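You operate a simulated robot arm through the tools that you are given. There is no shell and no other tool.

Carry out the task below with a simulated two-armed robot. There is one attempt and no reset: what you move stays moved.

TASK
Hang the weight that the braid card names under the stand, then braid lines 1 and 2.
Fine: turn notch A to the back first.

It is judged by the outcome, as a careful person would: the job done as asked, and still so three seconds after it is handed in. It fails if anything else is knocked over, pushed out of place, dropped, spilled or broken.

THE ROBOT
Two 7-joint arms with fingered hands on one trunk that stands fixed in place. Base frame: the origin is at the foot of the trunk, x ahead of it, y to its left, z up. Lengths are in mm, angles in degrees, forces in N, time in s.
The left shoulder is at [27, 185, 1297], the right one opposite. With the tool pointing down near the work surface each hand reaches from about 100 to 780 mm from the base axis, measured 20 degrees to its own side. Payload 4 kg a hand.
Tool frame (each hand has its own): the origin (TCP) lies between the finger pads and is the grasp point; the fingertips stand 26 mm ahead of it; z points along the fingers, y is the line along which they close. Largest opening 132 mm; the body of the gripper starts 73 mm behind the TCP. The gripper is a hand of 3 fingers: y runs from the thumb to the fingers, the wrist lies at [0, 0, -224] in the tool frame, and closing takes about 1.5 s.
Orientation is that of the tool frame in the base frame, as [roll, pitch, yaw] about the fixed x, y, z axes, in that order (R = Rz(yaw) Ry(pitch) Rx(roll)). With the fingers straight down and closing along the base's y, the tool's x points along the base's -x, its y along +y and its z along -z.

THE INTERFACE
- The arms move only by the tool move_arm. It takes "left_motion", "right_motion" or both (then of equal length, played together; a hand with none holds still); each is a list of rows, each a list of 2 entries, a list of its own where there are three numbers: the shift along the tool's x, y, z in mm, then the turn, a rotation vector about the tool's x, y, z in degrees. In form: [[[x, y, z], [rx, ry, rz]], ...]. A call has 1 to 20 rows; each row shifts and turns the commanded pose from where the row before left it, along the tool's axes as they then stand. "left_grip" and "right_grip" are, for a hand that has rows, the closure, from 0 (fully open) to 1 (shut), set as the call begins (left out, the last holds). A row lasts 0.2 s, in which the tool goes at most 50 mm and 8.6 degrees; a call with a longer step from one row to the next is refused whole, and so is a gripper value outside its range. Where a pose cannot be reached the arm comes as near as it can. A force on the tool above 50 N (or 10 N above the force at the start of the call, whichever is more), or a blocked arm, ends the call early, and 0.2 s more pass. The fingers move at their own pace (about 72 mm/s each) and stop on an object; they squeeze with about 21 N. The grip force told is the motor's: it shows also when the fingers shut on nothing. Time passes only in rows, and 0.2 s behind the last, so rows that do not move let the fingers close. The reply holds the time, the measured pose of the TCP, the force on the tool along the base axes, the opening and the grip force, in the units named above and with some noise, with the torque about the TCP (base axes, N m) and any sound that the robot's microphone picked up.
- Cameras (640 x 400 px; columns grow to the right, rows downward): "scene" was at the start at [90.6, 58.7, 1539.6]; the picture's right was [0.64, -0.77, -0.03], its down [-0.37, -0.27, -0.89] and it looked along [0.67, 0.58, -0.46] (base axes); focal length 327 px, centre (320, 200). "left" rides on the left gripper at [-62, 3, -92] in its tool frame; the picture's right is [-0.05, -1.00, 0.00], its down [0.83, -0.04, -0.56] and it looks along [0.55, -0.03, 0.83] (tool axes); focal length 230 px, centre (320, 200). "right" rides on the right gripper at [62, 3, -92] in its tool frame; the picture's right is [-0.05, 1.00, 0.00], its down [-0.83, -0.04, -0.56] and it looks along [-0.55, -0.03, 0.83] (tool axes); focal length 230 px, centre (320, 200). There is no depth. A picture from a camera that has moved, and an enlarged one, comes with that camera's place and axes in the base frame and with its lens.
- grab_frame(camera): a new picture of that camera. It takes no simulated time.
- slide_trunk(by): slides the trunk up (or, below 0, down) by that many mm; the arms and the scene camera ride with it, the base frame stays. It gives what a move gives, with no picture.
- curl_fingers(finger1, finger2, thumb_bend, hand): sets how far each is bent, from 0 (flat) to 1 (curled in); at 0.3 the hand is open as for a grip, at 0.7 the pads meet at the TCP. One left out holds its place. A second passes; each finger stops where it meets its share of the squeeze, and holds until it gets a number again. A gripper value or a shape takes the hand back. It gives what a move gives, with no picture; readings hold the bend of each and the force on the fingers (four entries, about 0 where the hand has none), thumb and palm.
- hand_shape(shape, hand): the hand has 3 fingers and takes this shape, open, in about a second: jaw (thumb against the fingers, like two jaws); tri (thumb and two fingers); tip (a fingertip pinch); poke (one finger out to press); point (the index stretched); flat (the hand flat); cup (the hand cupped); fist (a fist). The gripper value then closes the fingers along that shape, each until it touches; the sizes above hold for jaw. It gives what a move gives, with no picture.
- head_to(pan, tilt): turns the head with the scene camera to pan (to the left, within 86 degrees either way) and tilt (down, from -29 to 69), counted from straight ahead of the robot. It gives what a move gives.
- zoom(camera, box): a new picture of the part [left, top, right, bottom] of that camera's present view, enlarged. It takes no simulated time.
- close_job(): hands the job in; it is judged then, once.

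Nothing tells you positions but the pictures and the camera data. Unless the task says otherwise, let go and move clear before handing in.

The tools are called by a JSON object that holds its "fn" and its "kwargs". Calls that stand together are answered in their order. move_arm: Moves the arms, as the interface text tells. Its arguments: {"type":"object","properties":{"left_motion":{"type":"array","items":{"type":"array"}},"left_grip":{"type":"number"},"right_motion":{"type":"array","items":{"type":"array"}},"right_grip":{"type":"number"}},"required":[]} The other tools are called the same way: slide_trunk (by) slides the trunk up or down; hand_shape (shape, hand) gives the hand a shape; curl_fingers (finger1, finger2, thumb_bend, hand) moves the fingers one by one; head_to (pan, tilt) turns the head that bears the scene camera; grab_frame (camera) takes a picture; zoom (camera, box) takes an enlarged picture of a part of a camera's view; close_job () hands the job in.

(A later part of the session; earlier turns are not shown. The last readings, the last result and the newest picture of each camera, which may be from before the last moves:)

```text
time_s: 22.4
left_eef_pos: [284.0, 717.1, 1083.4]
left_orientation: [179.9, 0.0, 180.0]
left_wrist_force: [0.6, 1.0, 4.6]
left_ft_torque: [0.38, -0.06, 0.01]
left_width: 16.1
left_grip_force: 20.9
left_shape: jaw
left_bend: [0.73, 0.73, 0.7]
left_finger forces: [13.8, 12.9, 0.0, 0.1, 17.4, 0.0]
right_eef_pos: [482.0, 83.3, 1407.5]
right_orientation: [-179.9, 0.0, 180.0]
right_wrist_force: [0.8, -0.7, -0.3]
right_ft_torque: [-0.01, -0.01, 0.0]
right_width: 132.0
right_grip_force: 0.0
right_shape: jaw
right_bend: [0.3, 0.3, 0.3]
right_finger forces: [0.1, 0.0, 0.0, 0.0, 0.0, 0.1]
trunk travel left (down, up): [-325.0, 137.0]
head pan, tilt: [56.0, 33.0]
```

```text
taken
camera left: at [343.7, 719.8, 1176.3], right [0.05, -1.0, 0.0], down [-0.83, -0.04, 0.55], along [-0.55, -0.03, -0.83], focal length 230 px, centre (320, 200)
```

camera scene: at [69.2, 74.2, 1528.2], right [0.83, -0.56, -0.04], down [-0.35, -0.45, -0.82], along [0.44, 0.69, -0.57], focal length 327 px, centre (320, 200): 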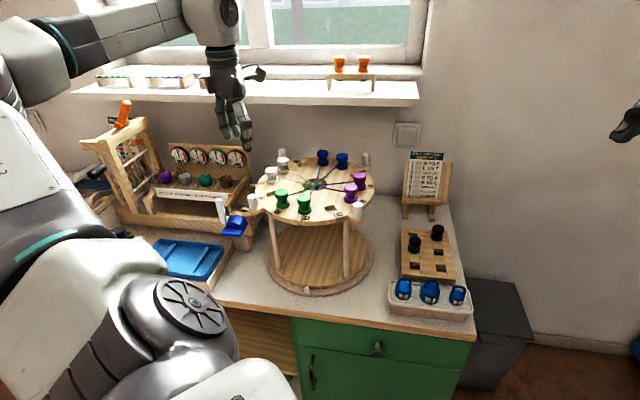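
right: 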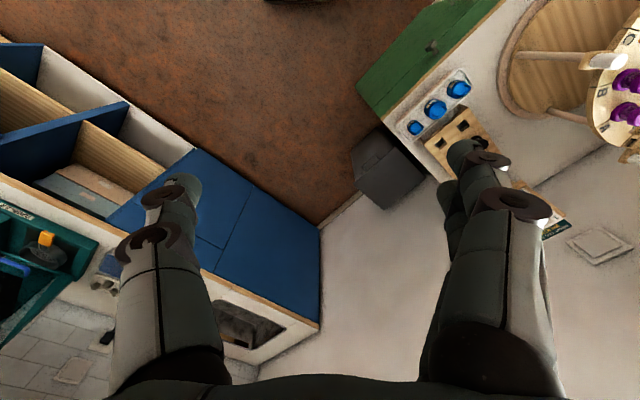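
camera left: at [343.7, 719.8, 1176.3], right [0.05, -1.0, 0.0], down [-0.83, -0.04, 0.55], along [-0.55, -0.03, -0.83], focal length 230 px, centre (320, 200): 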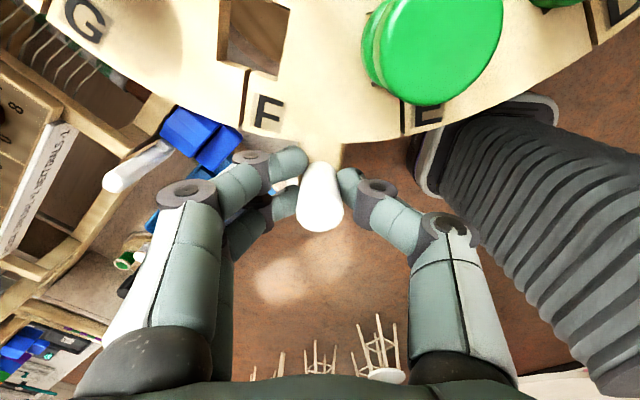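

Firm grip on the peg (all fingers loaded). I start the turn about centre [464.5, 717.5] with a small 10° arc to see how it responds.

{"fn": "move_arm", "kwargs": {"left_motion": [[[-0.11, -6.32, 0], [0, 0, -2]], [[-0.11, -6.32, 0], [0, 0, -2]], [[-0.11, -6.32, 0], [0, 0, -2]], [[-0.11, -6.32, 0], [0, 0, -2]], [[-0.11, -6.32, 0], [0, 0, -2]]]}}

{"fn": "grab_frame", "kwargs": {"camera": "left"}}

{"fn": "zoom", "kwargs": {"camera": "scene", "box": [210, 140, 400, 300]}}

```text
time_s: 23.6
left_eef_pos: [286.8, 685.1, 1084.2]
left_orientation: [179.9, 0.1, -170.0]
left_wrist_force: [4.5, 1.5, 18.2]
left_ft_torque: [0.5, -0.05, -0.03]
left_width: 16.9
left_grip_force: 21.1
left_shape: jaw
left_bend: [0.73, 0.73, 0.7]
left_finger forces: [17.8, 17.6, 0.0, 0.0, 20.8, 0.2]
right_eef_pos: [481.6, 81.7, 1408.0]
right_orientation: [179.9, 0.0, 180.0]
right_wrist_force: [0.1, 0.7, 0.1]
right_ft_torque: [0.01, 0.01, 0.02]
right_width: 132.1
right_grip_force: 0.1
right_shape: jaw
right_bend: [0.3, 0.3, 0.3]
right_finger forces: [0.0, 0.0, 0.0, 0.0, 0.1, 0.0]
trunk travel left (down, up): [-325.0, 137.0]
head pan, tilt: [56.0, 33.0]
```

```text
taken
camera left: at [344.8, 698.8, 1176.2], right [0.22, -0.97, 0.0], down [-0.81, -0.19, 0.55], along [-0.54, -0.12, -0.83], focal length 230 px, centre (320, 200)
```

left: 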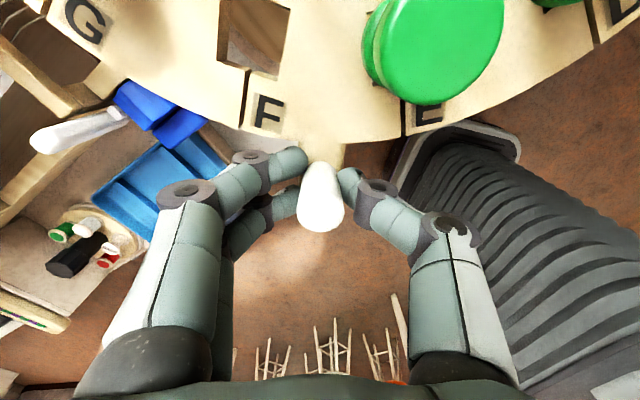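

```text
2.50 times, centred on (305, 220) of scene
camera zoom: at [68.8, 71.6, 1528.5], right [0.83, -0.56, -0.04], down [-0.35, -0.45, -0.82], along [0.44, 0.7, -0.57], focal length 818 px, centre (358, 150)
```

zoom: 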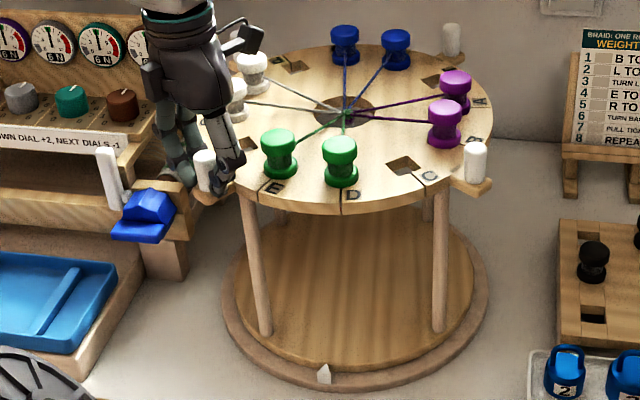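

The whole stand turns cleanly with the hand (10° done). There is an upward push of 18 N on the fingertips, so I ease up slightly and go on turning.

{"fn": "move_arm", "kwargs": {"left_motion": [[[-0.11, -6.32, -0.5], [0, 0, -2]], [[-0.11, -6.32, -0.5], [0, 0, -2]], [[-0.11, -6.32, -0.5], [0, 0, -2]], [[-0.11, -6.32, -0.5], [0, 0, -2]], [[-0.11, -6.32, 0], [0, 0, -2]], [[-0.11, -6.32, 0], [0, 0, -2]], [[-0.11, -6.32, 0], [0, 0, -2]], [[-0.11, -6.32, 0], [0, 0, -2]], [[-0.11, -6.32, 0], [0, 0, -2]], [[-0.11, -6.32, 0], [0, 0, -2]]]}}

{"fn": "grab_frame", "kwargs": {"camera": "left"}}

```text
time_s: 25.8
left_eef_pos: [308.4, 627.5, 1082.9]
left_orientation: [-180.0, 0.0, -150.0]
left_wrist_force: [6.3, 4.6, -0.8]
left_ft_torque: [0.32, -0.02, -0.1]
left_width: 16.1
left_grip_force: 21.3
left_shape: jaw
left_bend: [0.73, 0.73, 0.7]
left_finger forces: [11.8, 11.2, 0.0, 0.0, 17.4, 0.0]
right_eef_pos: [483.1, 84.9, 1407.5]
right_orientation: [180.0, 0.0, -180.0]
right_wrist_force: [-0.4, -0.3, -0.1]
right_ft_torque: [0.01, 0.01, -0.03]
right_width: 132.0
right_grip_force: 0.0
right_shape: jaw
right_bend: [0.3, 0.3, 0.3]
right_finger forces: [0.0, 0.1, 0.0, 0.1, 0.0, 0.0]
trunk travel left (down, up): [-325.0, 137.0]
head pan, tilt: [56.0, 33.0]
```

```text
taken
camera left: at [358.5, 660.8, 1176.3], right [0.54, -0.84, 0.0], down [-0.7, -0.45, 0.56], along [-0.47, -0.3, -0.83], focal length 230 px, centre (320, 200)
```

left: 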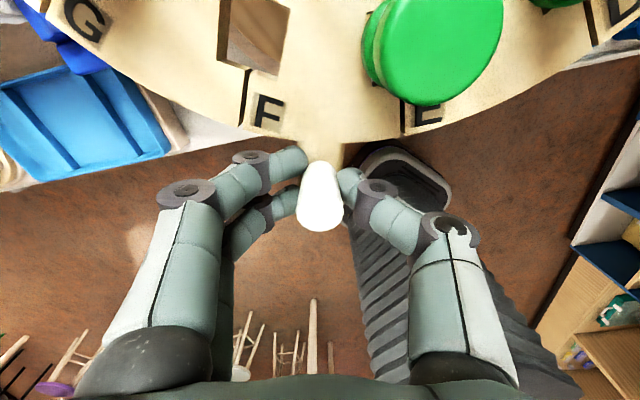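

30° done with low forces. Continuing another 40°, easing slightly inward.

{"fn": "move_arm", "kwargs": {"left_motion": [[[-0.21, -6.32, 0], [0, 0, -2]], [[-0.21, -6.32, 0], [0, 0, -2]], [[-0.21, -6.32, 0], [0, 0, -2]], [[-0.21, -6.32, 0], [0, 0, -2]], [[-0.21, -6.32, 0], [0, 0, -2]], [[-0.21, -6.32, 0], [0, 0, -2]], [[-0.21, -6.32, 0], [0, 0, -2]], [[-0.21, -6.32, 0], [0, 0, -2]], [[-0.21, -6.32, 0], [0, 0, -2]], [[-0.21, -6.32, 0], [0, 0, -2]], [[-0.11, -6.32, 0], [0, 0, -2]], [[-0.11, -6.32, 0], [0, 0, -2]], [[-0.11, -6.32, 0], [0, 0, -2]], [[-0.11, -6.32, 0], [0, 0, -2]], [[-0.11, -6.32, 0], [0, 0, -2]], [[-0.11, -6.32, 0], [0, 0, -2]], [[-0.11, -6.32, 0], [0, 0, -2]], [[-0.11, -6.32, 0], [0, 0, -2]], [[-0.11, -6.32, 0], [0, 0, -2]], [[-0.11, -6.32, 0], [0, 0, -2]]]}}

{"fn": "grab_frame", "kwargs": {"camera": "left"}}

{"fn": "grab_frame", "kwargs": {"camera": "scene"}}

```text
time_s: 30.0
left_eef_pos: [403.4, 547.6, 1084.8]
left_orientation: [-179.9, 0.1, -109.9]
left_wrist_force: [0.0, 0.1, -1.7]
left_ft_torque: [0.13, 0.32, 0.01]
left_width: 15.5
left_grip_force: 21.0
left_shape: jaw
left_bend: [0.73, 0.73, 0.7]
left_finger forces: [11.1, 10.5, 0.0, 0.0, 17.1, 0.0]
right_eef_pos: [481.9, 84.8, 1407.2]
right_orientation: [179.9, -0.1, -179.9]
right_wrist_force: [-0.2, -0.2, -0.4]
right_ft_torque: [-0.01, 0.01, 0.03]
right_width: 132.0
right_grip_force: 0.1
right_shape: jaw
right_bend: [0.3, 0.3, 0.3]
right_finger forces: [0.0, 0.0, 0.0, 0.0, 0.1, 0.0]
trunk travel left (down, up): [-325.0, 137.0]
head pan, tilt: [56.0, 33.0]
```

```text
taken
camera left: at [419.9, 607.2, 1176.9], right [0.96, -0.29, 0.0], down [-0.24, -0.8, 0.55], along [-0.16, -0.53, -0.83], focal length 230 px, centre (320, 200)
```

left: 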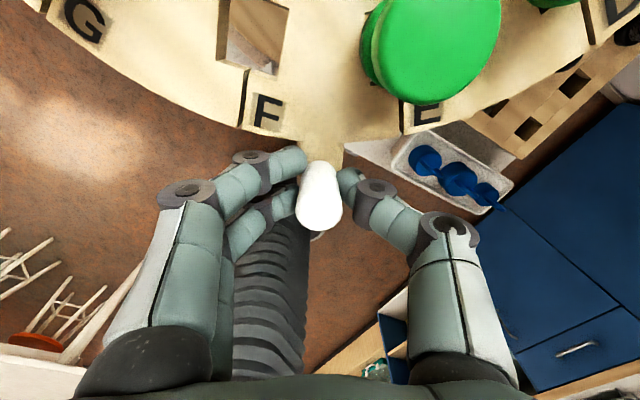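

```text
taken
camera scene: at [69.2, 74.1, 1528.3], right [0.83, -0.56, -0.04], down [-0.35, -0.45, -0.82], along [0.44, 0.7, -0.57], focal length 327 px, centre (320, 200)
```

scene: 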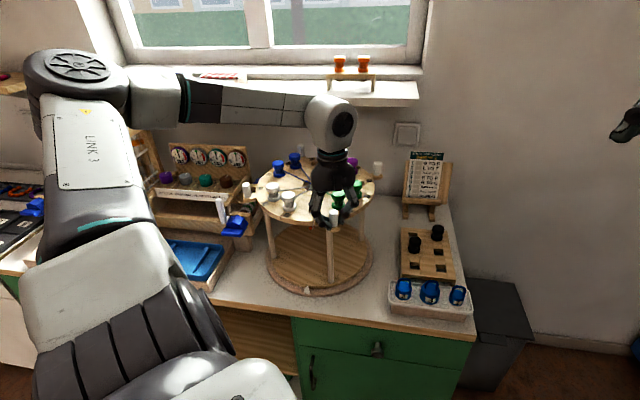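

70° done; the grip on the peg is unchanged. I do the last 20° and then check the notch against the front mark.

{"fn": "move_arm", "kwargs": {"left_motion": [[[-0.11, -6.32, 0], [0, 0, -2]], [[-0.11, -6.32, 0], [0, 0, -2]], [[-0.11, -6.32, 0], [0, 0, -2]], [[-0.11, -6.32, 0], [0, 0, -2]], [[-0.11, -6.32, 0], [0, 0, -2]], [[-0.11, -6.32, 0], [0, 0, -2]], [[-0.11, -6.32, 0], [0, 0, -2]], [[-0.11, -6.32, 0], [0, 0, -2]], [[-0.11, -6.32, 0], [0, 0, -2]], [[-0.11, -6.32, 0], [0, 0, -2]]]}}

{"fn": "grab_frame", "kwargs": {"camera": "left"}}

{"fn": "zoom", "kwargs": {"camera": "scene", "box": [220, 140, 420, 310]}}

```text
time_s: 32.2
left_eef_pos: [464.6, 536.3, 1084.6]
left_orientation: [-179.9, 0.1, -89.8]
left_wrist_force: [0.5, 4.2, 2.3]
left_ft_torque: [0.08, 0.35, -0.04]
left_width: 15.5
left_grip_force: 21.2
left_shape: jaw
left_bend: [0.73, 0.73, 0.7]
left_finger forces: [11.5, 12.3, 0.1, 0.0, 18.0, 0.1]
right_eef_pos: [482.0, 84.9, 1408.5]
right_orientation: [179.9, -0.1, 180.0]
right_wrist_force: [0.5, 0.2, -0.4]
right_ft_torque: [0.04, 0.02, 0.01]
right_width: 131.9
right_grip_force: 0.0
right_shape: jaw
right_bend: [0.3, 0.3, 0.3]
right_finger forces: [0.0, 0.1, 0.1, 0.0, 0.0, 0.0]
trunk travel left (down, up): [-325.0, 137.0]
head pan, tilt: [56.0, 33.0]
```

```text
taken
camera left: at [459.5, 599.5, 1176.8], right [1.0, 0.05, 0.0], down [0.04, -0.83, 0.55], along [0.03, -0.55, -0.83], focal length 230 px, centre (320, 200)
```

left: 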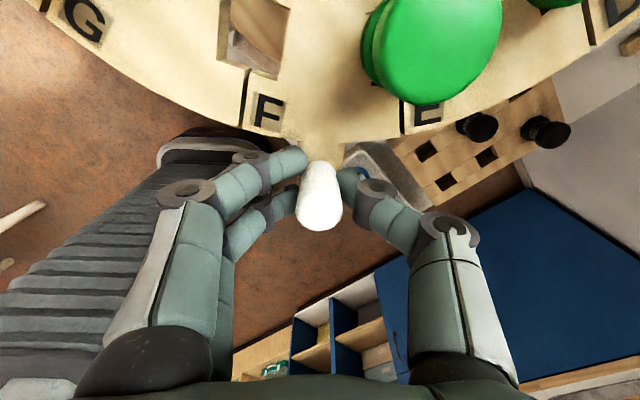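

```text
2.35 times, centred on (320, 225) of scene
camera zoom: at [68.7, 73.9, 1528.4], right [0.83, -0.56, -0.04], down [-0.35, -0.45, -0.82], along [0.44, 0.7, -0.57], focal length 770 px, centre (320, 141)
```

zoom: 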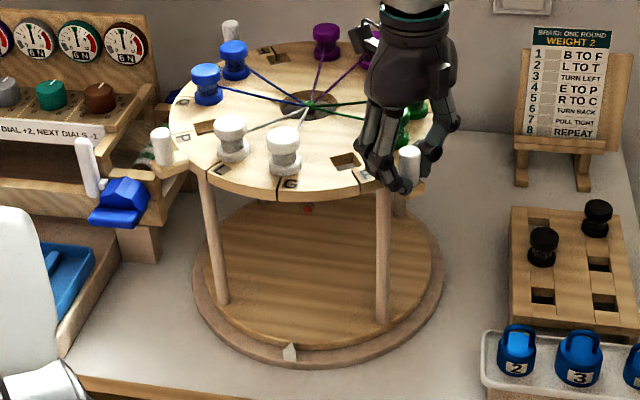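

Notch G is now over the front mark, where D was, so A should be at the back. I zoom to confirm before letting go.

{"fn": "zoom", "kwargs": {"camera": "scene", "box": [260, 190, 360, 300]}}

{"fn": "zoom", "kwargs": {"camera": "scene", "box": [225, 140, 325, 225]}}

```text
3.64 times, centred on (310, 245) of scene
camera zoom: at [68.7, 73.9, 1528.4], right [0.83, -0.56, -0.04], down [-0.35, -0.45, -0.82], along [0.44, 0.7, -0.57], focal length 1189 px, centre (356, 36)
```

zoom: 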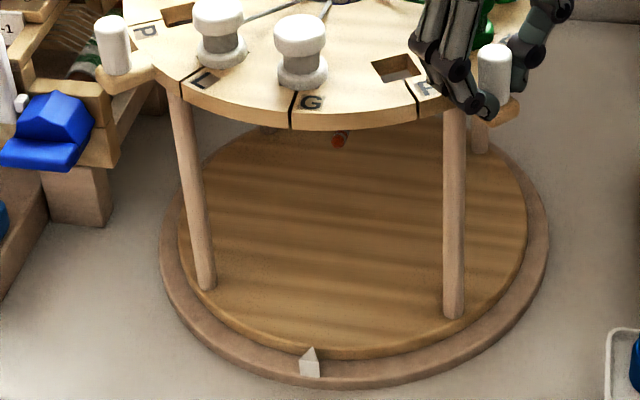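

```text
4.71 times, centred on (275, 182) of scene
camera zoom: at [68.7, 73.9, 1528.4], right [0.83, -0.56, -0.04], down [-0.35, -0.45, -0.82], along [0.44, 0.7, -0.57], focal length 1539 px, centre (532, 282)
```

zoom: 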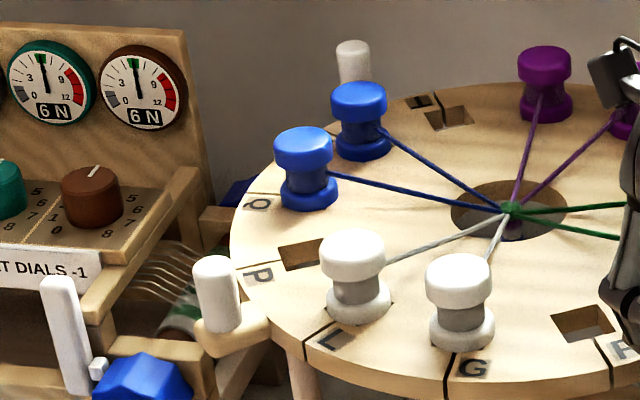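

All as expected: G front, L left of it, P, Q, R, T going round — A is at the back. I release the peg and rise straight up.

{"fn": "move_arm", "kwargs": {"left_motion": [[[0, 0, 0], [0, 0, 0]], [[0, 0, 0], [0, 0, 0]], [[0, 0, 0], [0, 0, 0]], [[0, 0, 0], [0, 0, 0]], [[0, 0, -6], [0, 0, 0]], [[0, 0, -20], [0, 0, 0]], [[0, 0, -35], [0, 0, 0]], [[0, 0, -40], [0, 0, 0]], [[0, 0, -40], [0, 0, 0]], [[0, 0, -40], [0, 0, 0]]], "left_grip": 0.5}}

{"fn": "grab_frame", "kwargs": {"camera": "scene"}}

{"fn": "grab_frame", "kwargs": {"camera": "left"}}

```text
time_s: 34.4
left_eef_pos: [465.4, 535.9, 1267.6]
left_orientation: [179.9, 0.0, -90.0]
left_wrist_force: [0.5, -0.3, -0.1]
left_ft_torque: [0.02, 0.0, 0.04]
left_width: 65.4
left_grip_force: 0.1
left_shape: jaw
left_bend: [0.73, 0.73, 0.7]
left_finger forces: [0.1, 0.0, 0.1, 0.1, 0.1, 0.0]
right_eef_pos: [482.3, 82.8, 1406.7]
right_orientation: [180.0, 0.0, 180.0]
right_wrist_force: [-0.6, 0.0, -0.7]
right_ft_torque: [-0.02, -0.02, 0.03]
right_width: 131.8
right_grip_force: 0.1
right_shape: jaw
right_bend: [0.3, 0.3, 0.3]
right_finger forces: [0.0, 0.0, 0.0, 0.0, 0.0, 0.0]
trunk travel left (down, up): [-325.0, 137.0]
head pan, tilt: [56.0, 33.0]
```

```text
taken
camera scene: at [68.4, 72.9, 1528.4], right [0.83, -0.56, -0.04], down [-0.35, -0.45, -0.82], along [0.44, 0.7, -0.57], focal length 327 px, centre (320, 200)
```

scene: 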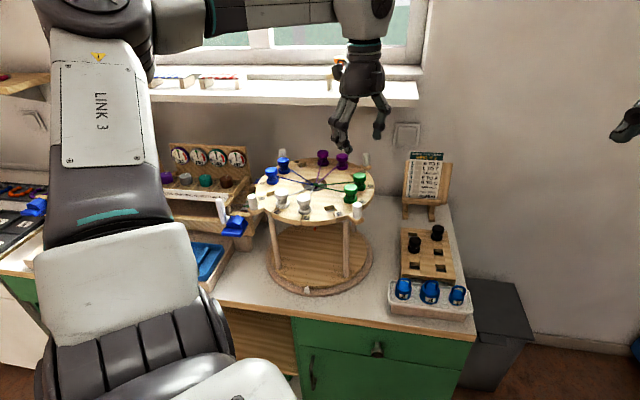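

```text
taken
camera left: at [461.4, 597.8, 1359.9], right [1.0, 0.05, 0.0], down [0.04, -0.83, 0.56], along [0.03, -0.55, -0.83], focal length 230 px, centre (320, 200)
```

left: 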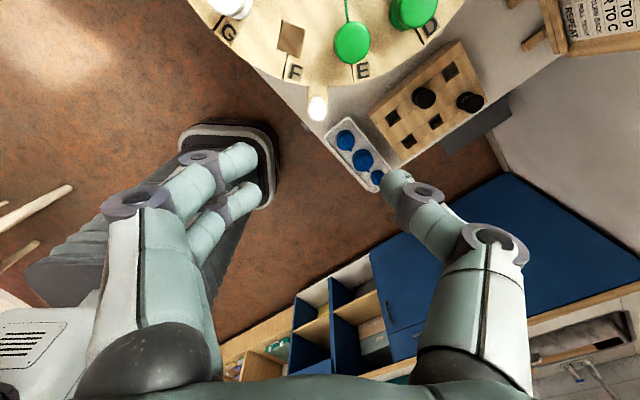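

The stand stayed put after release. Next I want to see the hook under the stand, so I back the left hand away towards the robot, and tilt it so its camera can look under the disc from the front.

{"fn": "move_arm", "kwargs": {"left_motion": [[[9.3, 34.2, 0], [0, 0, 0]], [[9.3, 34.2, 0], [0, 0, 0]], [[9.3, 34.2, 0], [0, 0, 0]], [[9.3, 34.2, 0], [0, 0, 0]], [[9.3, 34.2, 0], [0, 0, 0]], [[9.3, 34.2, 0], [0, 0, 0]], [[0, 0, 0], [0, 0, 7.5]], [[0, 0, 0], [0, 0, 7.5]], [[0, 0, 0], [0, 0, 7.5]], [[0, 0, 0], [0, 0, 7.5]], [[0, 0, 0], [0, 0, 7.5]], [[0, 0, 0], [0, 0, 7.5]]]}}

{"fn": "move_arm", "kwargs": {"left_motion": [[[0, 0, 0], [0, -8, 0]], [[0, 0, 0], [0, -8, 0]], [[0, 0, 0], [0, -8, 0]], [[0, 0, 0], [0, -8, 0]], [[0, 0, 0], [0, -8, 0]], [[0, 0, 0], [0, -8, 0]], [[0, 0, 0], [0, -8, 0]], [[0, 0, 0], [0, -8, 0]], [[0, 0, 0], [0, -8, 0]]]}}

{"fn": "grab_frame", "kwargs": {"camera": "left"}}

{"fn": "grab_frame", "kwargs": {"camera": "scene"}}

```text
time_s: 37.0
left_eef_pos: [260.3, 481.4, 1265.5]
left_orientation: [-180.0, 0.0, -135.3]
left_wrist_force: [-0.5, 0.2, 0.5]
left_ft_torque: [0.04, 0.05, 0.01]
left_width: 65.6
left_grip_force: 0.1
left_shape: jaw
left_bend: [0.73, 0.73, 0.7]
left_finger forces: [0.0, 0.0, 0.0, 0.1, 0.0, 0.0]
right_eef_pos: [481.8, 84.6, 1406.6]
right_orientation: [-180.0, 0.0, 179.9]
right_wrist_force: [-0.6, 0.4, 0.8]
right_ft_torque: [0.02, -0.04, 0.06]
right_width: 131.7
right_grip_force: 0.0
right_shape: jaw
right_bend: [0.3, 0.3, 0.3]
right_finger forces: [0.0, 0.0, 0.1, 0.0, 0.0, 0.0]
trunk travel left (down, up): [-325.0, 137.0]
head pan, tilt: [56.0, 33.0]
```

```text
time_s: 39.0
left_eef_pos: [330.2, 542.5, 1330.4]
left_orientation: [-179.2, 70.3, -134.0]
left_wrist_force: [0.0, -0.8, 0.6]
left_ft_torque: [-0.02, 0.01, 0.0]
left_width: 65.3
left_grip_force: 0.1
left_shape: jaw
left_bend: [0.73, 0.73, 0.7]
left_finger forces: [0.0, 0.1, 0.0, 0.0, 0.0, 0.0]
left hand out of reach, approached as far as the arm can: row 6, 7, 8, 9
right_eef_pos: [482.9, 84.6, 1407.8]
right_orientation: [180.0, -0.1, -179.9]
right_wrist_force: [1.4, -0.5, 0.2]
right_ft_torque: [0.03, -0.01, 0.03]
right_width: 131.9
right_grip_force: 0.0
right_shape: jaw
right_bend: [0.3, 0.3, 0.3]
right_finger forces: [0.1, 0.0, 0.2, 0.0, 0.0, 0.1]
trunk travel left (down, up): [-325.0, 137.0]
head pan, tilt: [56.0, 33.0]
```

```text
taken
camera left: at [279.9, 498.8, 1419.3], right [0.72, -0.69, 0.05], down [-0.53, -0.6, -0.59], along [0.44, 0.4, -0.8], focal length 230 px, centre (320, 200)
```

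left: 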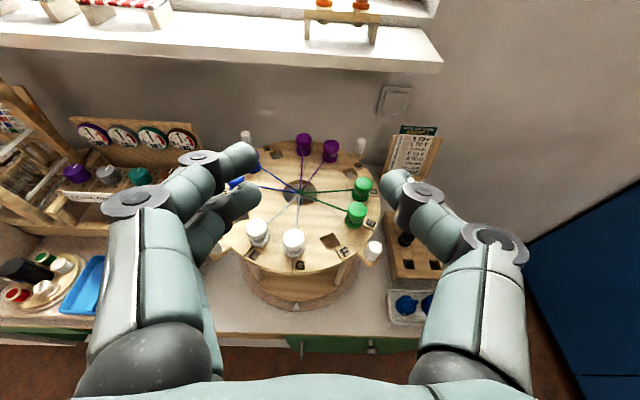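

```text
taken
camera scene: at [69.8, 73.9, 1528.2], right [0.83, -0.56, -0.04], down [-0.35, -0.45, -0.82], along [0.44, 0.7, -0.57], focal length 327 px, centre (320, 200)
```

scene: 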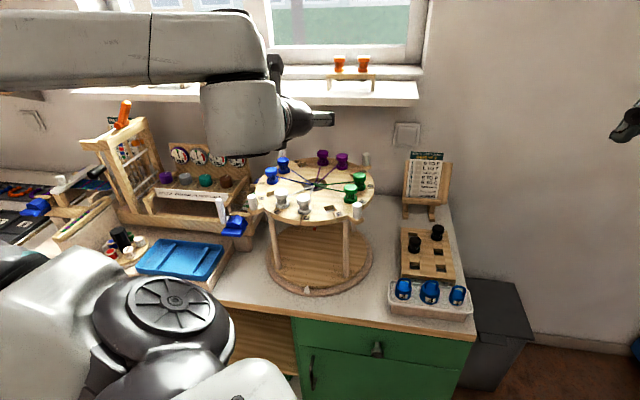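

The pose near the body was out of reach, so the hand stopped above the front of the disc at [330, 542, 1330]. I move it down and slightly back, in front of the stand, step by step.

{"fn": "move_arm", "kwargs": {"left_motion": [[[27, 0, -1], [0, 0, 0]], [[27, 0, -1], [0, 0, 0]], [[27, 0, -1], [0, 0, 0]], [[27, 0, -1], [0, 0, 0]]]}}

{"fn": "grab_frame", "kwargs": {"camera": "scene"}}

{"fn": "grab_frame", "kwargs": {"camera": "left"}}

```text
time_s: 40.0
left_eef_pos: [354.7, 559.2, 1290.2]
left_orientation: [179.9, 71.1, -135.1]
left_wrist_force: [0.0, -0.6, 0.1]
left_ft_torque: [0.01, 0.03, 0.01]
left_width: 65.3
left_grip_force: 0.0
left_shape: jaw
left_bend: [0.73, 0.73, 0.7]
left_finger forces: [0.0, 0.1, 0.1, 0.1, 0.1, 0.0]
left hand out of reach, approached as far as the arm can: row 1, 2, 3, 4
right_eef_pos: [484.9, 85.7, 1405.8]
right_orientation: [180.0, -0.1, 180.0]
right_wrist_force: [0.7, 0.3, 0.5]
right_ft_torque: [-0.01, 0.02, -0.02]
right_width: 131.8
right_grip_force: 0.0
right_shape: jaw
right_bend: [0.3, 0.3, 0.3]
right_finger forces: [0.1, 0.0, 0.0, 0.1, 0.1, 0.0]
trunk travel left (down, up): [-325.0, 137.0]
head pan, tilt: [56.0, 33.0]
```

```text
taken
camera scene: at [71.2, 74.2, 1528.1], right [0.83, -0.56, -0.04], down [-0.35, -0.45, -0.82], along [0.44, 0.7, -0.57], focal length 327 px, centre (320, 200)
```

scene: 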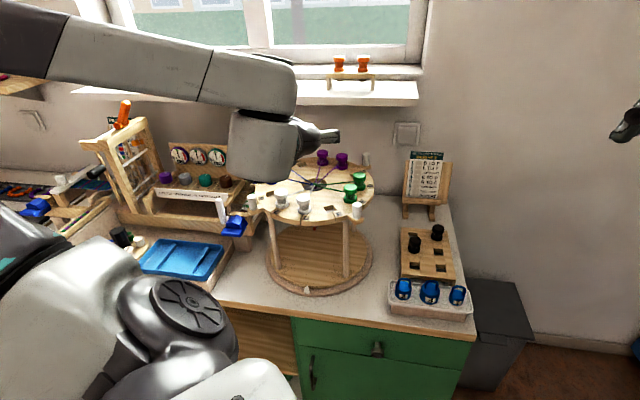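

```text
taken
camera left: at [302.5, 513.9, 1377.9], right [0.72, -0.69, 0.05], down [-0.53, -0.59, -0.61], along [0.45, 0.41, -0.79], focal length 230 px, centre (320, 200)
```

left: 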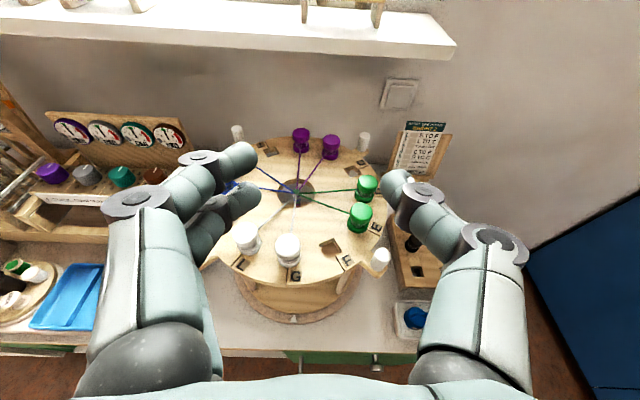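

That pose is limited by the elbow being too bent. I will straighten the tool down, back off in front of the bench edge, go down there, and only then tilt up.

{"fn": "move_arm", "kwargs": {"left_motion": [[[0, 0, 0], [0, 7.9, 0]], [[0, 0, 0], [0, 7.9, 0]], [[0, 0, 0], [0, 7.9, 0]], [[0, 0, 0], [0, 7.9, 0]], [[0, 0, 0], [0, 7.9, 0]], [[0, 0, 0], [0, 7.9, 0]], [[0, 0, 0], [0, 7.9, 0]], [[0, 0, 0], [0, 7.9, 0]], [[0, 0, 0], [0, 7.9, 0]], [[30.2, 2.2, 5], [0, 0, 0]], [[30.2, 2.2, 5], [0, 0, 0]], [[30.2, 2.2, 5], [0, 0, 0]], [[30.2, 2.2, 5], [0, 0, 0]], [[30.2, 2.2, 5], [0, 0, 0]]]}}

{"fn": "move_arm", "kwargs": {"left_motion": [[[0, 0, 30], [0, 0, 0]], [[0, 0, 30], [0, 0, 0]], [[0, 0, 30], [0, 0, 0]], [[0, 0, 30], [0, 0, 0]], [[0, 0, 30], [0, 0, 0]], [[0, 0, 30], [0, 0, 0]], [[0, 0, 30], [0, 0, 0]], [[0, 0, 30], [0, 0, 0]], [[0, 0, 30], [0, 0, 0]], [[0, 0, 30], [0, 0, 0]]]}}

{"fn": "grab_frame", "kwargs": {"camera": "scene"}}

{"fn": "grab_frame", "kwargs": {"camera": "left"}}

```text
time_s: 43.0
left_eef_pos: [236.2, 458.1, 1267.8]
left_orientation: [-180.0, 0.9, -135.0]
left_wrist_force: [-0.1, -0.7, -0.6]
left_ft_torque: [0.04, -0.02, 0.0]
left_width: 65.5
left_grip_force: 0.1
left_shape: jaw
left_bend: [0.73, 0.73, 0.7]
left_finger forces: [0.0, 0.0, 0.1, 0.0, 0.0, 0.0]
right_eef_pos: [480.6, 82.5, 1407.8]
right_orientation: [-180.0, 0.1, 179.9]
right_wrist_force: [0.1, 0.0, -0.5]
right_ft_torque: [0.0, 0.0, 0.03]
right_width: 131.9
right_grip_force: 0.1
right_shape: jaw
right_bend: [0.3, 0.3, 0.3]
right_finger forces: [0.0, 0.0, 0.0, 0.0, 0.0, 0.0]
trunk travel left (down, up): [-325.0, 137.0]
head pan, tilt: [56.0, 33.0]
```

```text
time_s: 45.2
left_eef_pos: [241.1, 460.1, 965.2]
left_orientation: [180.0, 0.9, -135.1]
left_wrist_force: [-0.6, -0.2, -0.8]
left_ft_torque: [-0.01, 0.01, 0.01]
left_width: 65.6
left_grip_force: 0.1
left_shape: jaw
left_bend: [0.73, 0.73, 0.7]
left_finger forces: [0.1, 0.1, 0.0, 0.1, 0.0, 0.1]
right_eef_pos: [483.4, 84.8, 1405.9]
right_orientation: [-180.0, -0.1, 180.0]
right_wrist_force: [1.1, 1.2, 0.2]
right_ft_torque: [-0.01, 0.01, -0.01]
right_width: 132.1
right_grip_force: 0.1
right_shape: jaw
right_bend: [0.3, 0.3, 0.3]
right_finger forces: [0.0, 0.0, 0.0, 0.0, 0.0, 0.0]
trunk travel left (down, up): [-325.0, 137.0]
head pan, tilt: [56.0, 33.0]
```

```text
taken
camera scene: at [69.8, 74.7, 1528.1], right [0.83, -0.56, -0.04], down [-0.35, -0.45, -0.82], along [0.44, 0.69, -0.57], focal length 327 px, centre (320, 200)
```

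scene: 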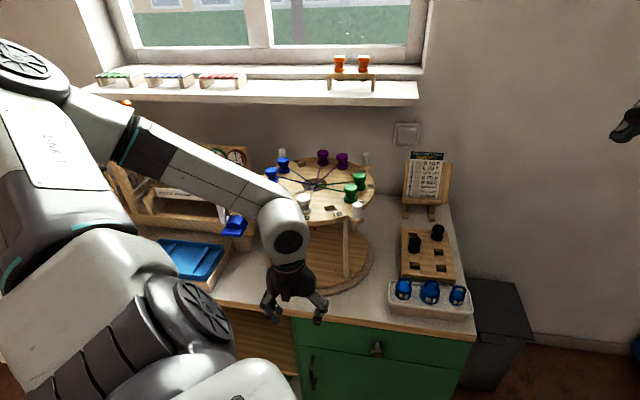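

```text
taken
camera left: at [280.1, 504.3, 1059.0], right [0.74, -0.67, 0.0], down [-0.56, -0.62, 0.54], along [-0.36, -0.4, -0.84], focal length 230 px, centre (320, 200)
```

left: 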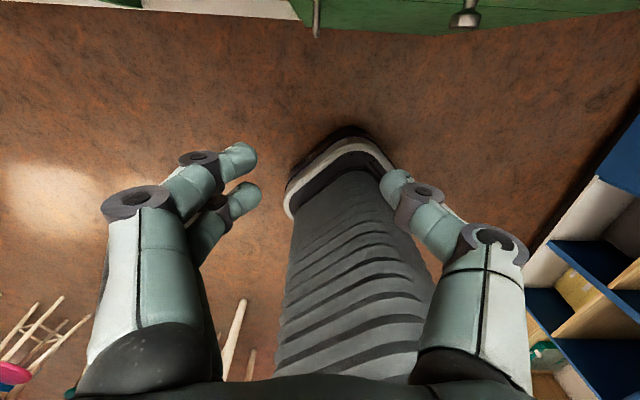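

Now I tilt the hand up to near horizontal while moving forward over the bench edge, low in front of the stand.

{"fn": "move_arm", "kwargs": {"left_motion": [[[-12.7, 2.7, 4.2], [0, -8, 0]], [[-12.0, 2.7, 5.9], [0, -8, 0]], [[-11.1, 2.7, 7.6], [0, -8, 0]], [[-9.9, 2.7, 9.0], [0, -8, 0]], [[-8.6, 2.7, 10.3], [0, -8, 0]], [[-7.1, 2.7, 11.4], [0, -8, 0]], [[-5.4, 2.7, 12.3], [0, -8, 0]], [[-3.6, 2.7, 12.9], [0, -8, 0]], [[-1.8, 2.7, 13.3], [0, -8, 0]]]}}

{"fn": "grab_frame", "kwargs": {"camera": "left"}}

{"fn": "grab_frame", "kwargs": {"camera": "scene"}}

```text
time_s: 47.2
left_eef_pos: [281.3, 521.6, 944.5]
left_orientation: [179.9, 44.8, -135.0]
left_wrist_force: [0.3, 0.3, -0.8]
left_ft_torque: [0.0, 0.01, -0.01]
left_width: 65.9
left_grip_force: 0.0
left_shape: jaw
left_bend: [0.73, 0.73, 0.7]
left_finger forces: [0.0, 0.2, 0.0, 0.0, 0.1, 0.0]
left hand out of reach, approached as far as the arm can: row 6, 7, 8, 9
right_eef_pos: [481.6, 84.2, 1407.1]
right_orientation: [-180.0, 0.1, 180.0]
right_wrist_force: [-0.3, 0.4, -0.1]
right_ft_torque: [0.01, -0.02, 0.01]
right_width: 131.7
right_grip_force: 0.0
right_shape: jaw
right_bend: [0.3, 0.3, 0.3]
right_finger forces: [0.1, 0.0, 0.1, 0.0, 0.1, 0.0]
trunk travel left (down, up): [-325.0, 137.0]
head pan, tilt: [56.0, 33.0]
```

```text
taken
camera left: at [262.7, 508.8, 1053.9], right [0.73, -0.68, 0.04], down [-0.66, -0.72, -0.19], along [0.16, 0.12, -0.98], focal length 230 px, centre (320, 200)
```

left: 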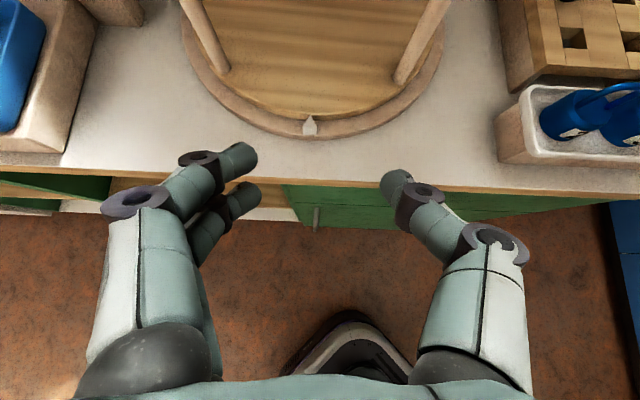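

```text
taken
camera scene: at [68.3, 74.0, 1528.3], right [0.83, -0.56, -0.04], down [-0.35, -0.45, -0.82], along [0.44, 0.7, -0.57], focal length 327 px, centre (320, 200)
```

scene: 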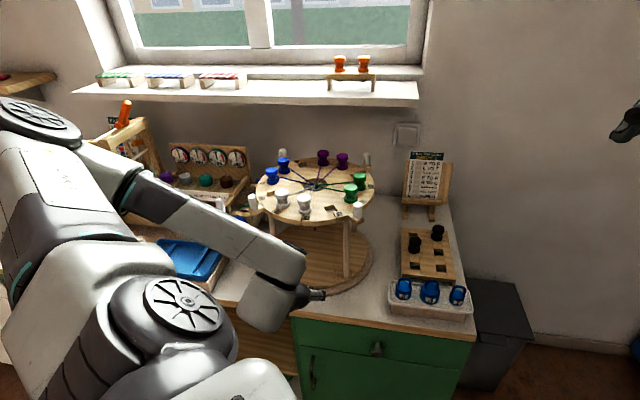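

The tilt stalled at 45° because the forearm slopes too steeply from the high shoulder. I'll raise the hand and lower the trunk 160 mm, so the arm comes in flatter.

{"fn": "move_arm", "kwargs": {"left_motion": [[[-18.8, 0, -18.9], [0, 0, 0]], [[-18.8, 0, -18.9], [0, 0, 0]], [[-18.8, 0, -18.9], [0, 0, 0]], [[-18.8, 0, -18.9], [0, 0, 0]], [[-18.8, 0, -18.9], [0, 0, 0]], [[-18.8, 0, -18.9], [0, 0, 0]]]}}

{"fn": "slide_trunk", "kwargs": {"by": -160}}

{"fn": "grab_frame", "kwargs": {"camera": "scene"}}

{"fn": "grab_frame", "kwargs": {"camera": "left"}}

{"fn": "grab_frame", "kwargs": {"camera": "right"}}

```text
time_s: 48.6
left_eef_pos: [296.8, 543.6, 1091.4]
left_orientation: [-180.0, 44.7, -135.1]
left_wrist_force: [-0.2, 0.4, 0.9]
left_ft_torque: [0.03, 0.02, -0.01]
left_width: 66.0
left_grip_force: 0.1
left_shape: jaw
left_bend: [0.73, 0.73, 0.7]
left_finger forces: [0.1, 0.0, 0.0, 0.0, 0.0, 0.0]
left hand out of reach, approached as far as the arm can: row 2, 3, 4, 5
right_eef_pos: [481.1, 83.8, 1406.7]
right_orientation: [-179.9, 0.0, -180.0]
right_wrist_force: [-0.4, 0.4, 0.1]
right_ft_torque: [0.01, 0.0, -0.01]
right_width: 132.0
right_grip_force: 0.1
right_shape: jaw
right_bend: [0.3, 0.3, 0.3]
right_finger forces: [0.1, 0.0, 0.0, 0.0, 0.0, 0.0]
trunk travel left (down, up): [-325.0, 137.0]
head pan, tilt: [56.0, 33.0]
```

```text
time_s: 50.4
left_eef_pos: [314.7, 543.4, 873.8]
left_orientation: [171.0, 37.3, -140.8]
left_wrist_force: [0.1, 0.3, 1.4]
left_ft_torque: [0.01, 0.02, 0.0]
left_width: 65.7
left_grip_force: 0.0
left_shape: jaw
left_bend: [0.73, 0.73, 0.7]
left_finger forces: [0.0, 0.0, 0.0, 0.1, 0.1, 0.0]
right_eef_pos: [481.3, 84.4, 1248.6]
right_orientation: [179.9, 0.2, 179.9]
right_wrist_force: [0.3, 0.2, 0.0]
right_ft_torque: [-0.02, -0.01, -0.01]
right_width: 132.1
right_grip_force: 0.0
right_shape: jaw
right_bend: [0.3, 0.3, 0.3]
right_finger forces: [0.0, 0.0, 0.0, 0.1, 0.0, 0.1]
trunk travel left (down, up): [-165.0, 297.0]
head pan, tilt: [56.0, 33.0]
```

```text
taken
camera scene: at [165.2, 73.7, 1343.9], right [0.81, -0.56, -0.18], down [-0.48, -0.45, -0.75], along [0.34, 0.7, -0.64], focal length 327 px, centre (320, 200)
```

scene: 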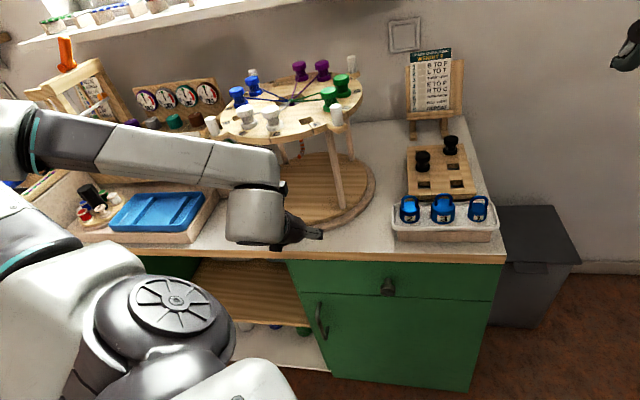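

```text
taken
camera left: at [314.6, 531.6, 983.5], right [0.73, -0.68, -0.09], down [-0.69, -0.72, -0.07], along [-0.02, 0.11, -0.99], focal length 230 px, centre (320, 200)
```

left: 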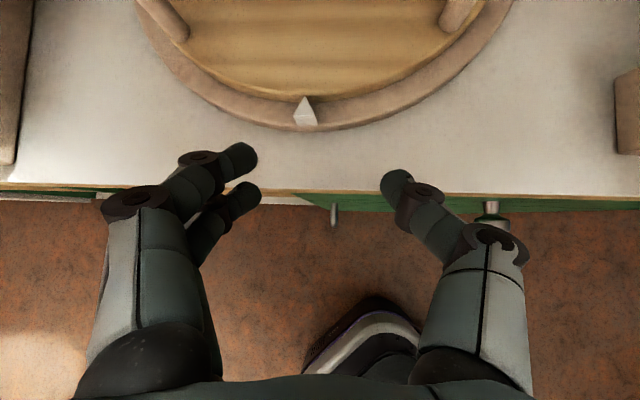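

```text
taken
camera right: at [418.8, 87.4, 1341.0], right [0.05, 1.0, 0.0], down [0.83, -0.04, 0.56], along [0.56, -0.03, -0.83], focal length 230 px, centre (320, 200)
```

right: 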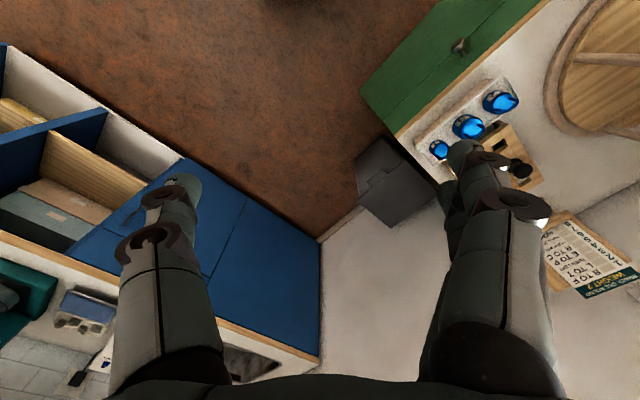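

The trunk leans forward as it lowers, and the left hand drifted a little (now [315, 543, 874], still clear above the bench, no contact). I re-level the hand and raise it to z≈930, then continue tilting it flat.

{"fn": "move_arm", "kwargs": {"left_motion": [[[0, 0, 0], [2.55, -3.65, -2.5]], [[0, 0, 0], [2.55, -3.65, -2.5]], [[-20, 0, -20], [0, 0, 0]], [[-20, 0, -20], [0, 0, 0]]]}}

{"fn": "move_arm", "kwargs": {"left_motion": [[[-3, 0, 6], [0, -5, 0]], [[-3, 0, 6], [0, -5, 0]], [[-3, 0, 6], [0, -5, 0]], [[-3, 0, 6], [0, -5, 0]], [[-3, 0, 6], [0, -5, 0]]]}}

{"fn": "grab_frame", "kwargs": {"camera": "left"}}

{"fn": "grab_frame", "kwargs": {"camera": "scene"}}

```text
time_s: 51.4
left_eef_pos: [343.7, 551.6, 901.7]
left_orientation: [180.0, 44.8, -135.2]
left_wrist_force: [0.3, -0.3, 0.0]
left_ft_torque: [0.04, 0.02, 0.0]
left_width: 65.9
left_grip_force: 0.0
left_shape: jaw
left_bend: [0.73, 0.73, 0.7]
left_finger forces: [0.1, 0.0, 0.1, 0.0, 0.0, 0.1]
left hand out of reach, approached as far as the arm can: row 1, 2, 3, 4
right_eef_pos: [481.2, 83.1, 1246.9]
right_orientation: [-180.0, 0.0, 179.9]
right_wrist_force: [0.5, -0.2, -0.1]
right_ft_torque: [-0.03, -0.03, -0.06]
right_width: 131.7
right_grip_force: 0.0
right_shape: jaw
right_bend: [0.3, 0.3, 0.3]
right_finger forces: [0.0, 0.0, 0.0, 0.1, 0.1, 0.0]
trunk travel left (down, up): [-165.0, 297.0]
head pan, tilt: [56.0, 33.0]
```

```text
time_s: 52.6
left_eef_pos: [384.3, 602.8, 929.5]
left_orientation: [-179.9, 69.1, -135.2]
left_wrist_force: [-0.3, 0.1, -0.7]
left_ft_torque: [-0.02, -0.01, 0.03]
left_width: 65.8
left_grip_force: 0.0
left_shape: jaw
left_bend: [0.73, 0.73, 0.7]
left_finger forces: [0.0, 0.0, 0.1, 0.0, 0.0, 0.0]
left hand out of reach, approached as far as the arm can: row 1, 2, 4, 5
right_eef_pos: [483.1, 84.3, 1246.1]
right_orientation: [-180.0, -0.2, 179.8]
right_wrist_force: [0.3, -0.3, -0.8]
right_ft_torque: [-0.03, 0.04, -0.01]
right_width: 131.9
right_grip_force: 0.0
right_shape: jaw
right_bend: [0.3, 0.3, 0.3]
right_finger forces: [0.1, 0.0, 0.0, 0.0, 0.0, 0.0]
trunk travel left (down, up): [-165.0, 297.0]
head pan, tilt: [56.0, 33.0]
```

```text
taken
camera left: at [335.5, 560.3, 1020.0], right [0.71, -0.7, 0.05], down [-0.55, -0.6, -0.58], along [0.43, 0.38, -0.82], focal length 230 px, centre (320, 200)
```

left: 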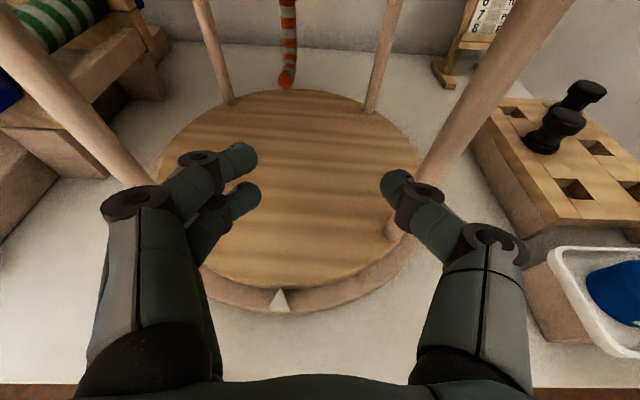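

```text
taken
camera scene: at [167.6, 73.6, 1343.4], right [0.81, -0.56, -0.19], down [-0.49, -0.45, -0.75], along [0.34, 0.69, -0.64], focal length 327 px, centre (320, 200)
```

scene: 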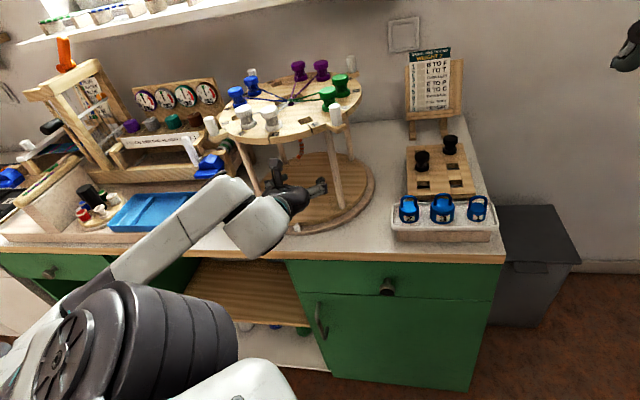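

The hand is now at tilt 69°, just under the front edge of the disc, and I can see the striped braid hanging with an orange end. I zoom on it.

{"fn": "zoom", "kwargs": {"camera": "left", "box": [240, 0, 340, 110]}}

{"fn": "zoom", "kwargs": {"camera": "scene", "box": [240, 120, 360, 240]}}

{"fn": "zoom", "kwargs": {"camera": "scene", "box": [380, 130, 510, 250]}}

```text
3.64 times, centred on (290, 55) of left
camera zoom: at [335.5, 560.3, 1020.0], right [0.71, -0.7, 0.05], down [-0.55, -0.6, -0.58], along [0.43, 0.38, -0.82], focal length 837 px, centre (429, 727)
```

zoom: 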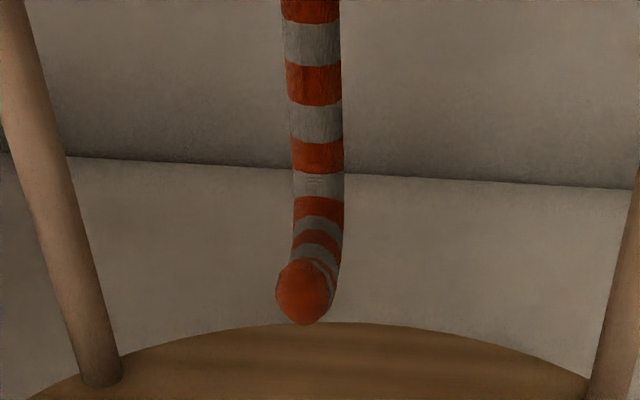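

```text
3.33 times, centred on (300, 180) of scene
camera zoom: at [167.6, 73.6, 1343.4], right [0.81, -0.56, -0.19], down [-0.49, -0.45, -0.75], along [0.34, 0.69, -0.64], focal length 1090 px, centre (387, 267)
```

zoom: 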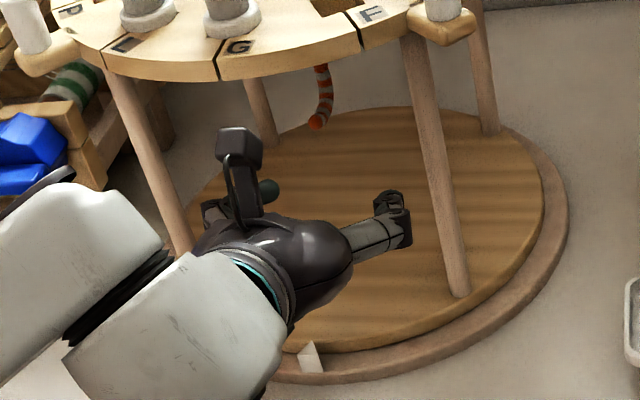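

```text
3.33 times, centred on (445, 190) of scene
camera zoom: at [167.6, 73.6, 1343.4], right [0.81, -0.56, -0.19], down [-0.49, -0.45, -0.75], along [0.34, 0.69, -0.64], focal length 1090 px, centre (-97, 233)
```

zoom: 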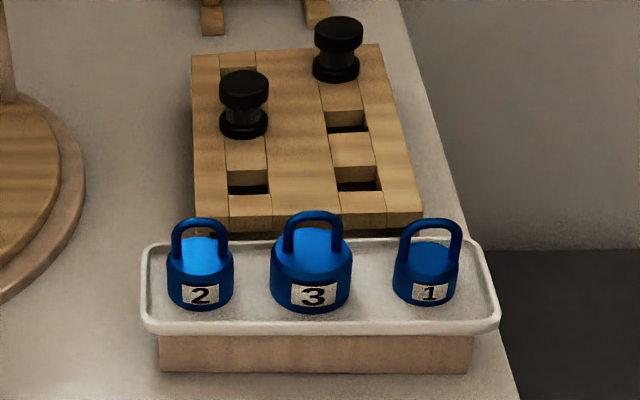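

The hook is a striped J hanging at the disc centre, bottom near z 905. I lower the hand and go slightly further in to measure the hook up close.

{"fn": "move_arm", "kwargs": {"left_motion": [[[12.8, 0, 10], [0, 0, 0]], [[12.8, 0, 10], [0, 0, 0]]]}}

{"fn": "grab_frame", "kwargs": {"camera": "left"}}

{"fn": "zoom", "kwargs": {"camera": "left", "box": [220, 0, 380, 100]}}

```text
time_s: 53.2
left_eef_pos: [388.3, 625.0, 922.7]
left_orientation: [-179.7, 69.5, -135.0]
left_wrist_force: [-0.7, 0.5, 0.1]
left_ft_torque: [0.03, -0.02, -0.01]
left_width: 65.5
left_grip_force: 0.0
left_shape: jaw
left_bend: [0.73, 0.73, 0.7]
left_finger forces: [0.1, 0.0, 0.0, 0.0, 0.1, 0.0]
left hand out of reach, approached as far as the arm can: row 1, 2
right_eef_pos: [481.4, 85.0, 1247.6]
right_orientation: [180.0, 0.1, 180.0]
right_wrist_force: [0.2, -0.1, -0.7]
right_ft_torque: [0.01, 0.02, -0.01]
right_width: 131.9
right_grip_force: 0.1
right_shape: jaw
right_bend: [0.3, 0.3, 0.3]
right_finger forces: [0.0, 0.0, 0.1, 0.0, 0.1, 0.0]
trunk travel left (down, up): [-165.0, 297.0]
head pan, tilt: [56.0, 33.0]
```

```text
taken
camera left: at [339.6, 582.4, 1013.4], right [0.72, -0.7, 0.05], down [-0.54, -0.6, -0.58], along [0.44, 0.39, -0.81], focal length 230 px, centre (320, 200)
```

left: 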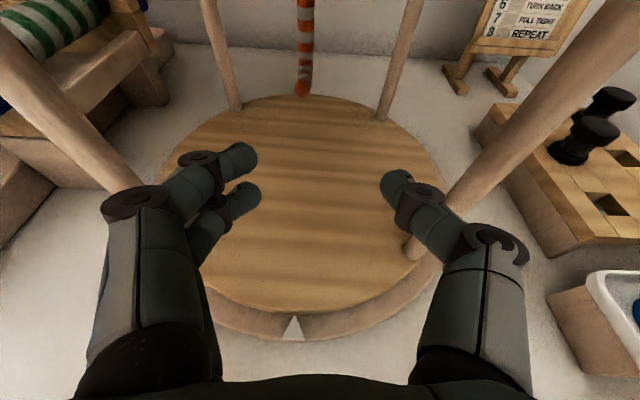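

```text
4.00 times, centred on (300, 50) of left
camera zoom: at [339.6, 582.4, 1013.4], right [0.72, -0.7, 0.05], down [-0.54, -0.6, -0.58], along [0.44, 0.39, -0.81], focal length 920 px, centre (400, 800)
```

zoom: 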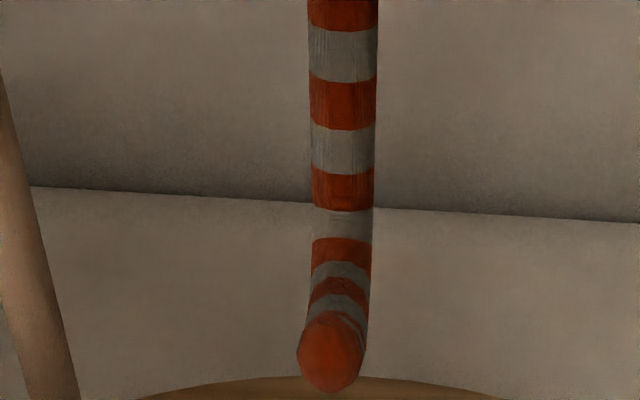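

The left hand is at its joint limits here. To see the hook's shape from the side, I'll bring the right hand's camera round to the right-front of the stand: first turn and tilt it where it is, high and clear.

{"fn": "move_arm", "kwargs": {"right_motion": [[[0, 0, 0], [0, 0, -8]], [[0, 0, 0], [0, 0, -8]], [[0, 0, 0], [0, 0, -8]], [[0, 0, 0], [0, 0, -8]], [[0, 0, 0], [0, 0, -8]], [[0, 0, 0], [0, 0, -8]], [[0, 0, 0], [0, 0, -8]], [[0, 0, 0], [0, 0, -8]], [[0, 0, 0], [0, 0, -8]], [[0, 0, 0], [0, 0, -8]], [[0, 0, 0], [0, -8, 0]], [[0, 0, 0], [0, -8, 0]], [[0, 0, 0], [0, -8, 0]], [[0, 0, 0], [0, -8, 0]]]}}

{"fn": "grab_frame", "kwargs": {"camera": "right"}}

```text
time_s: 56.2
left_eef_pos: [390.4, 625.4, 923.9]
left_orientation: [-179.8, 69.5, -135.1]
left_wrist_force: [-0.2, 0.2, -0.7]
left_ft_torque: [-0.02, 0.0, 0.02]
left_width: 65.6
left_grip_force: 0.0
left_shape: jaw
left_bend: [0.73, 0.73, 0.7]
left_finger forces: [0.1, 0.0, 0.1, 0.0, 0.1, 0.1]
right_eef_pos: [482.0, 85.5, 1247.3]
right_orientation: [-180.0, 32.1, -100.0]
right_wrist_force: [0.6, -0.4, -0.9]
right_ft_torque: [-0.01, -0.03, -0.01]
right_width: 131.9
right_grip_force: 0.0
right_shape: jaw
right_bend: [0.3, 0.3, 0.3]
right_finger forces: [0.0, 0.0, 0.1, 0.0, 0.0, 0.0]
trunk travel left (down, up): [-165.0, 297.0]
head pan, tilt: [56.0, 33.0]
```

```text
taken
camera right: at [460.7, -15.3, 1293.7], right [-0.98, 0.22, 0.03], down [0.11, 0.39, 0.91], along [0.19, 0.89, -0.41], focal length 230 px, centre (320, 200)
```

right: 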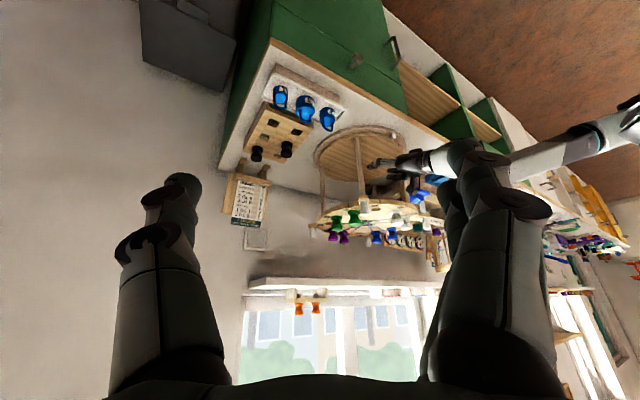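

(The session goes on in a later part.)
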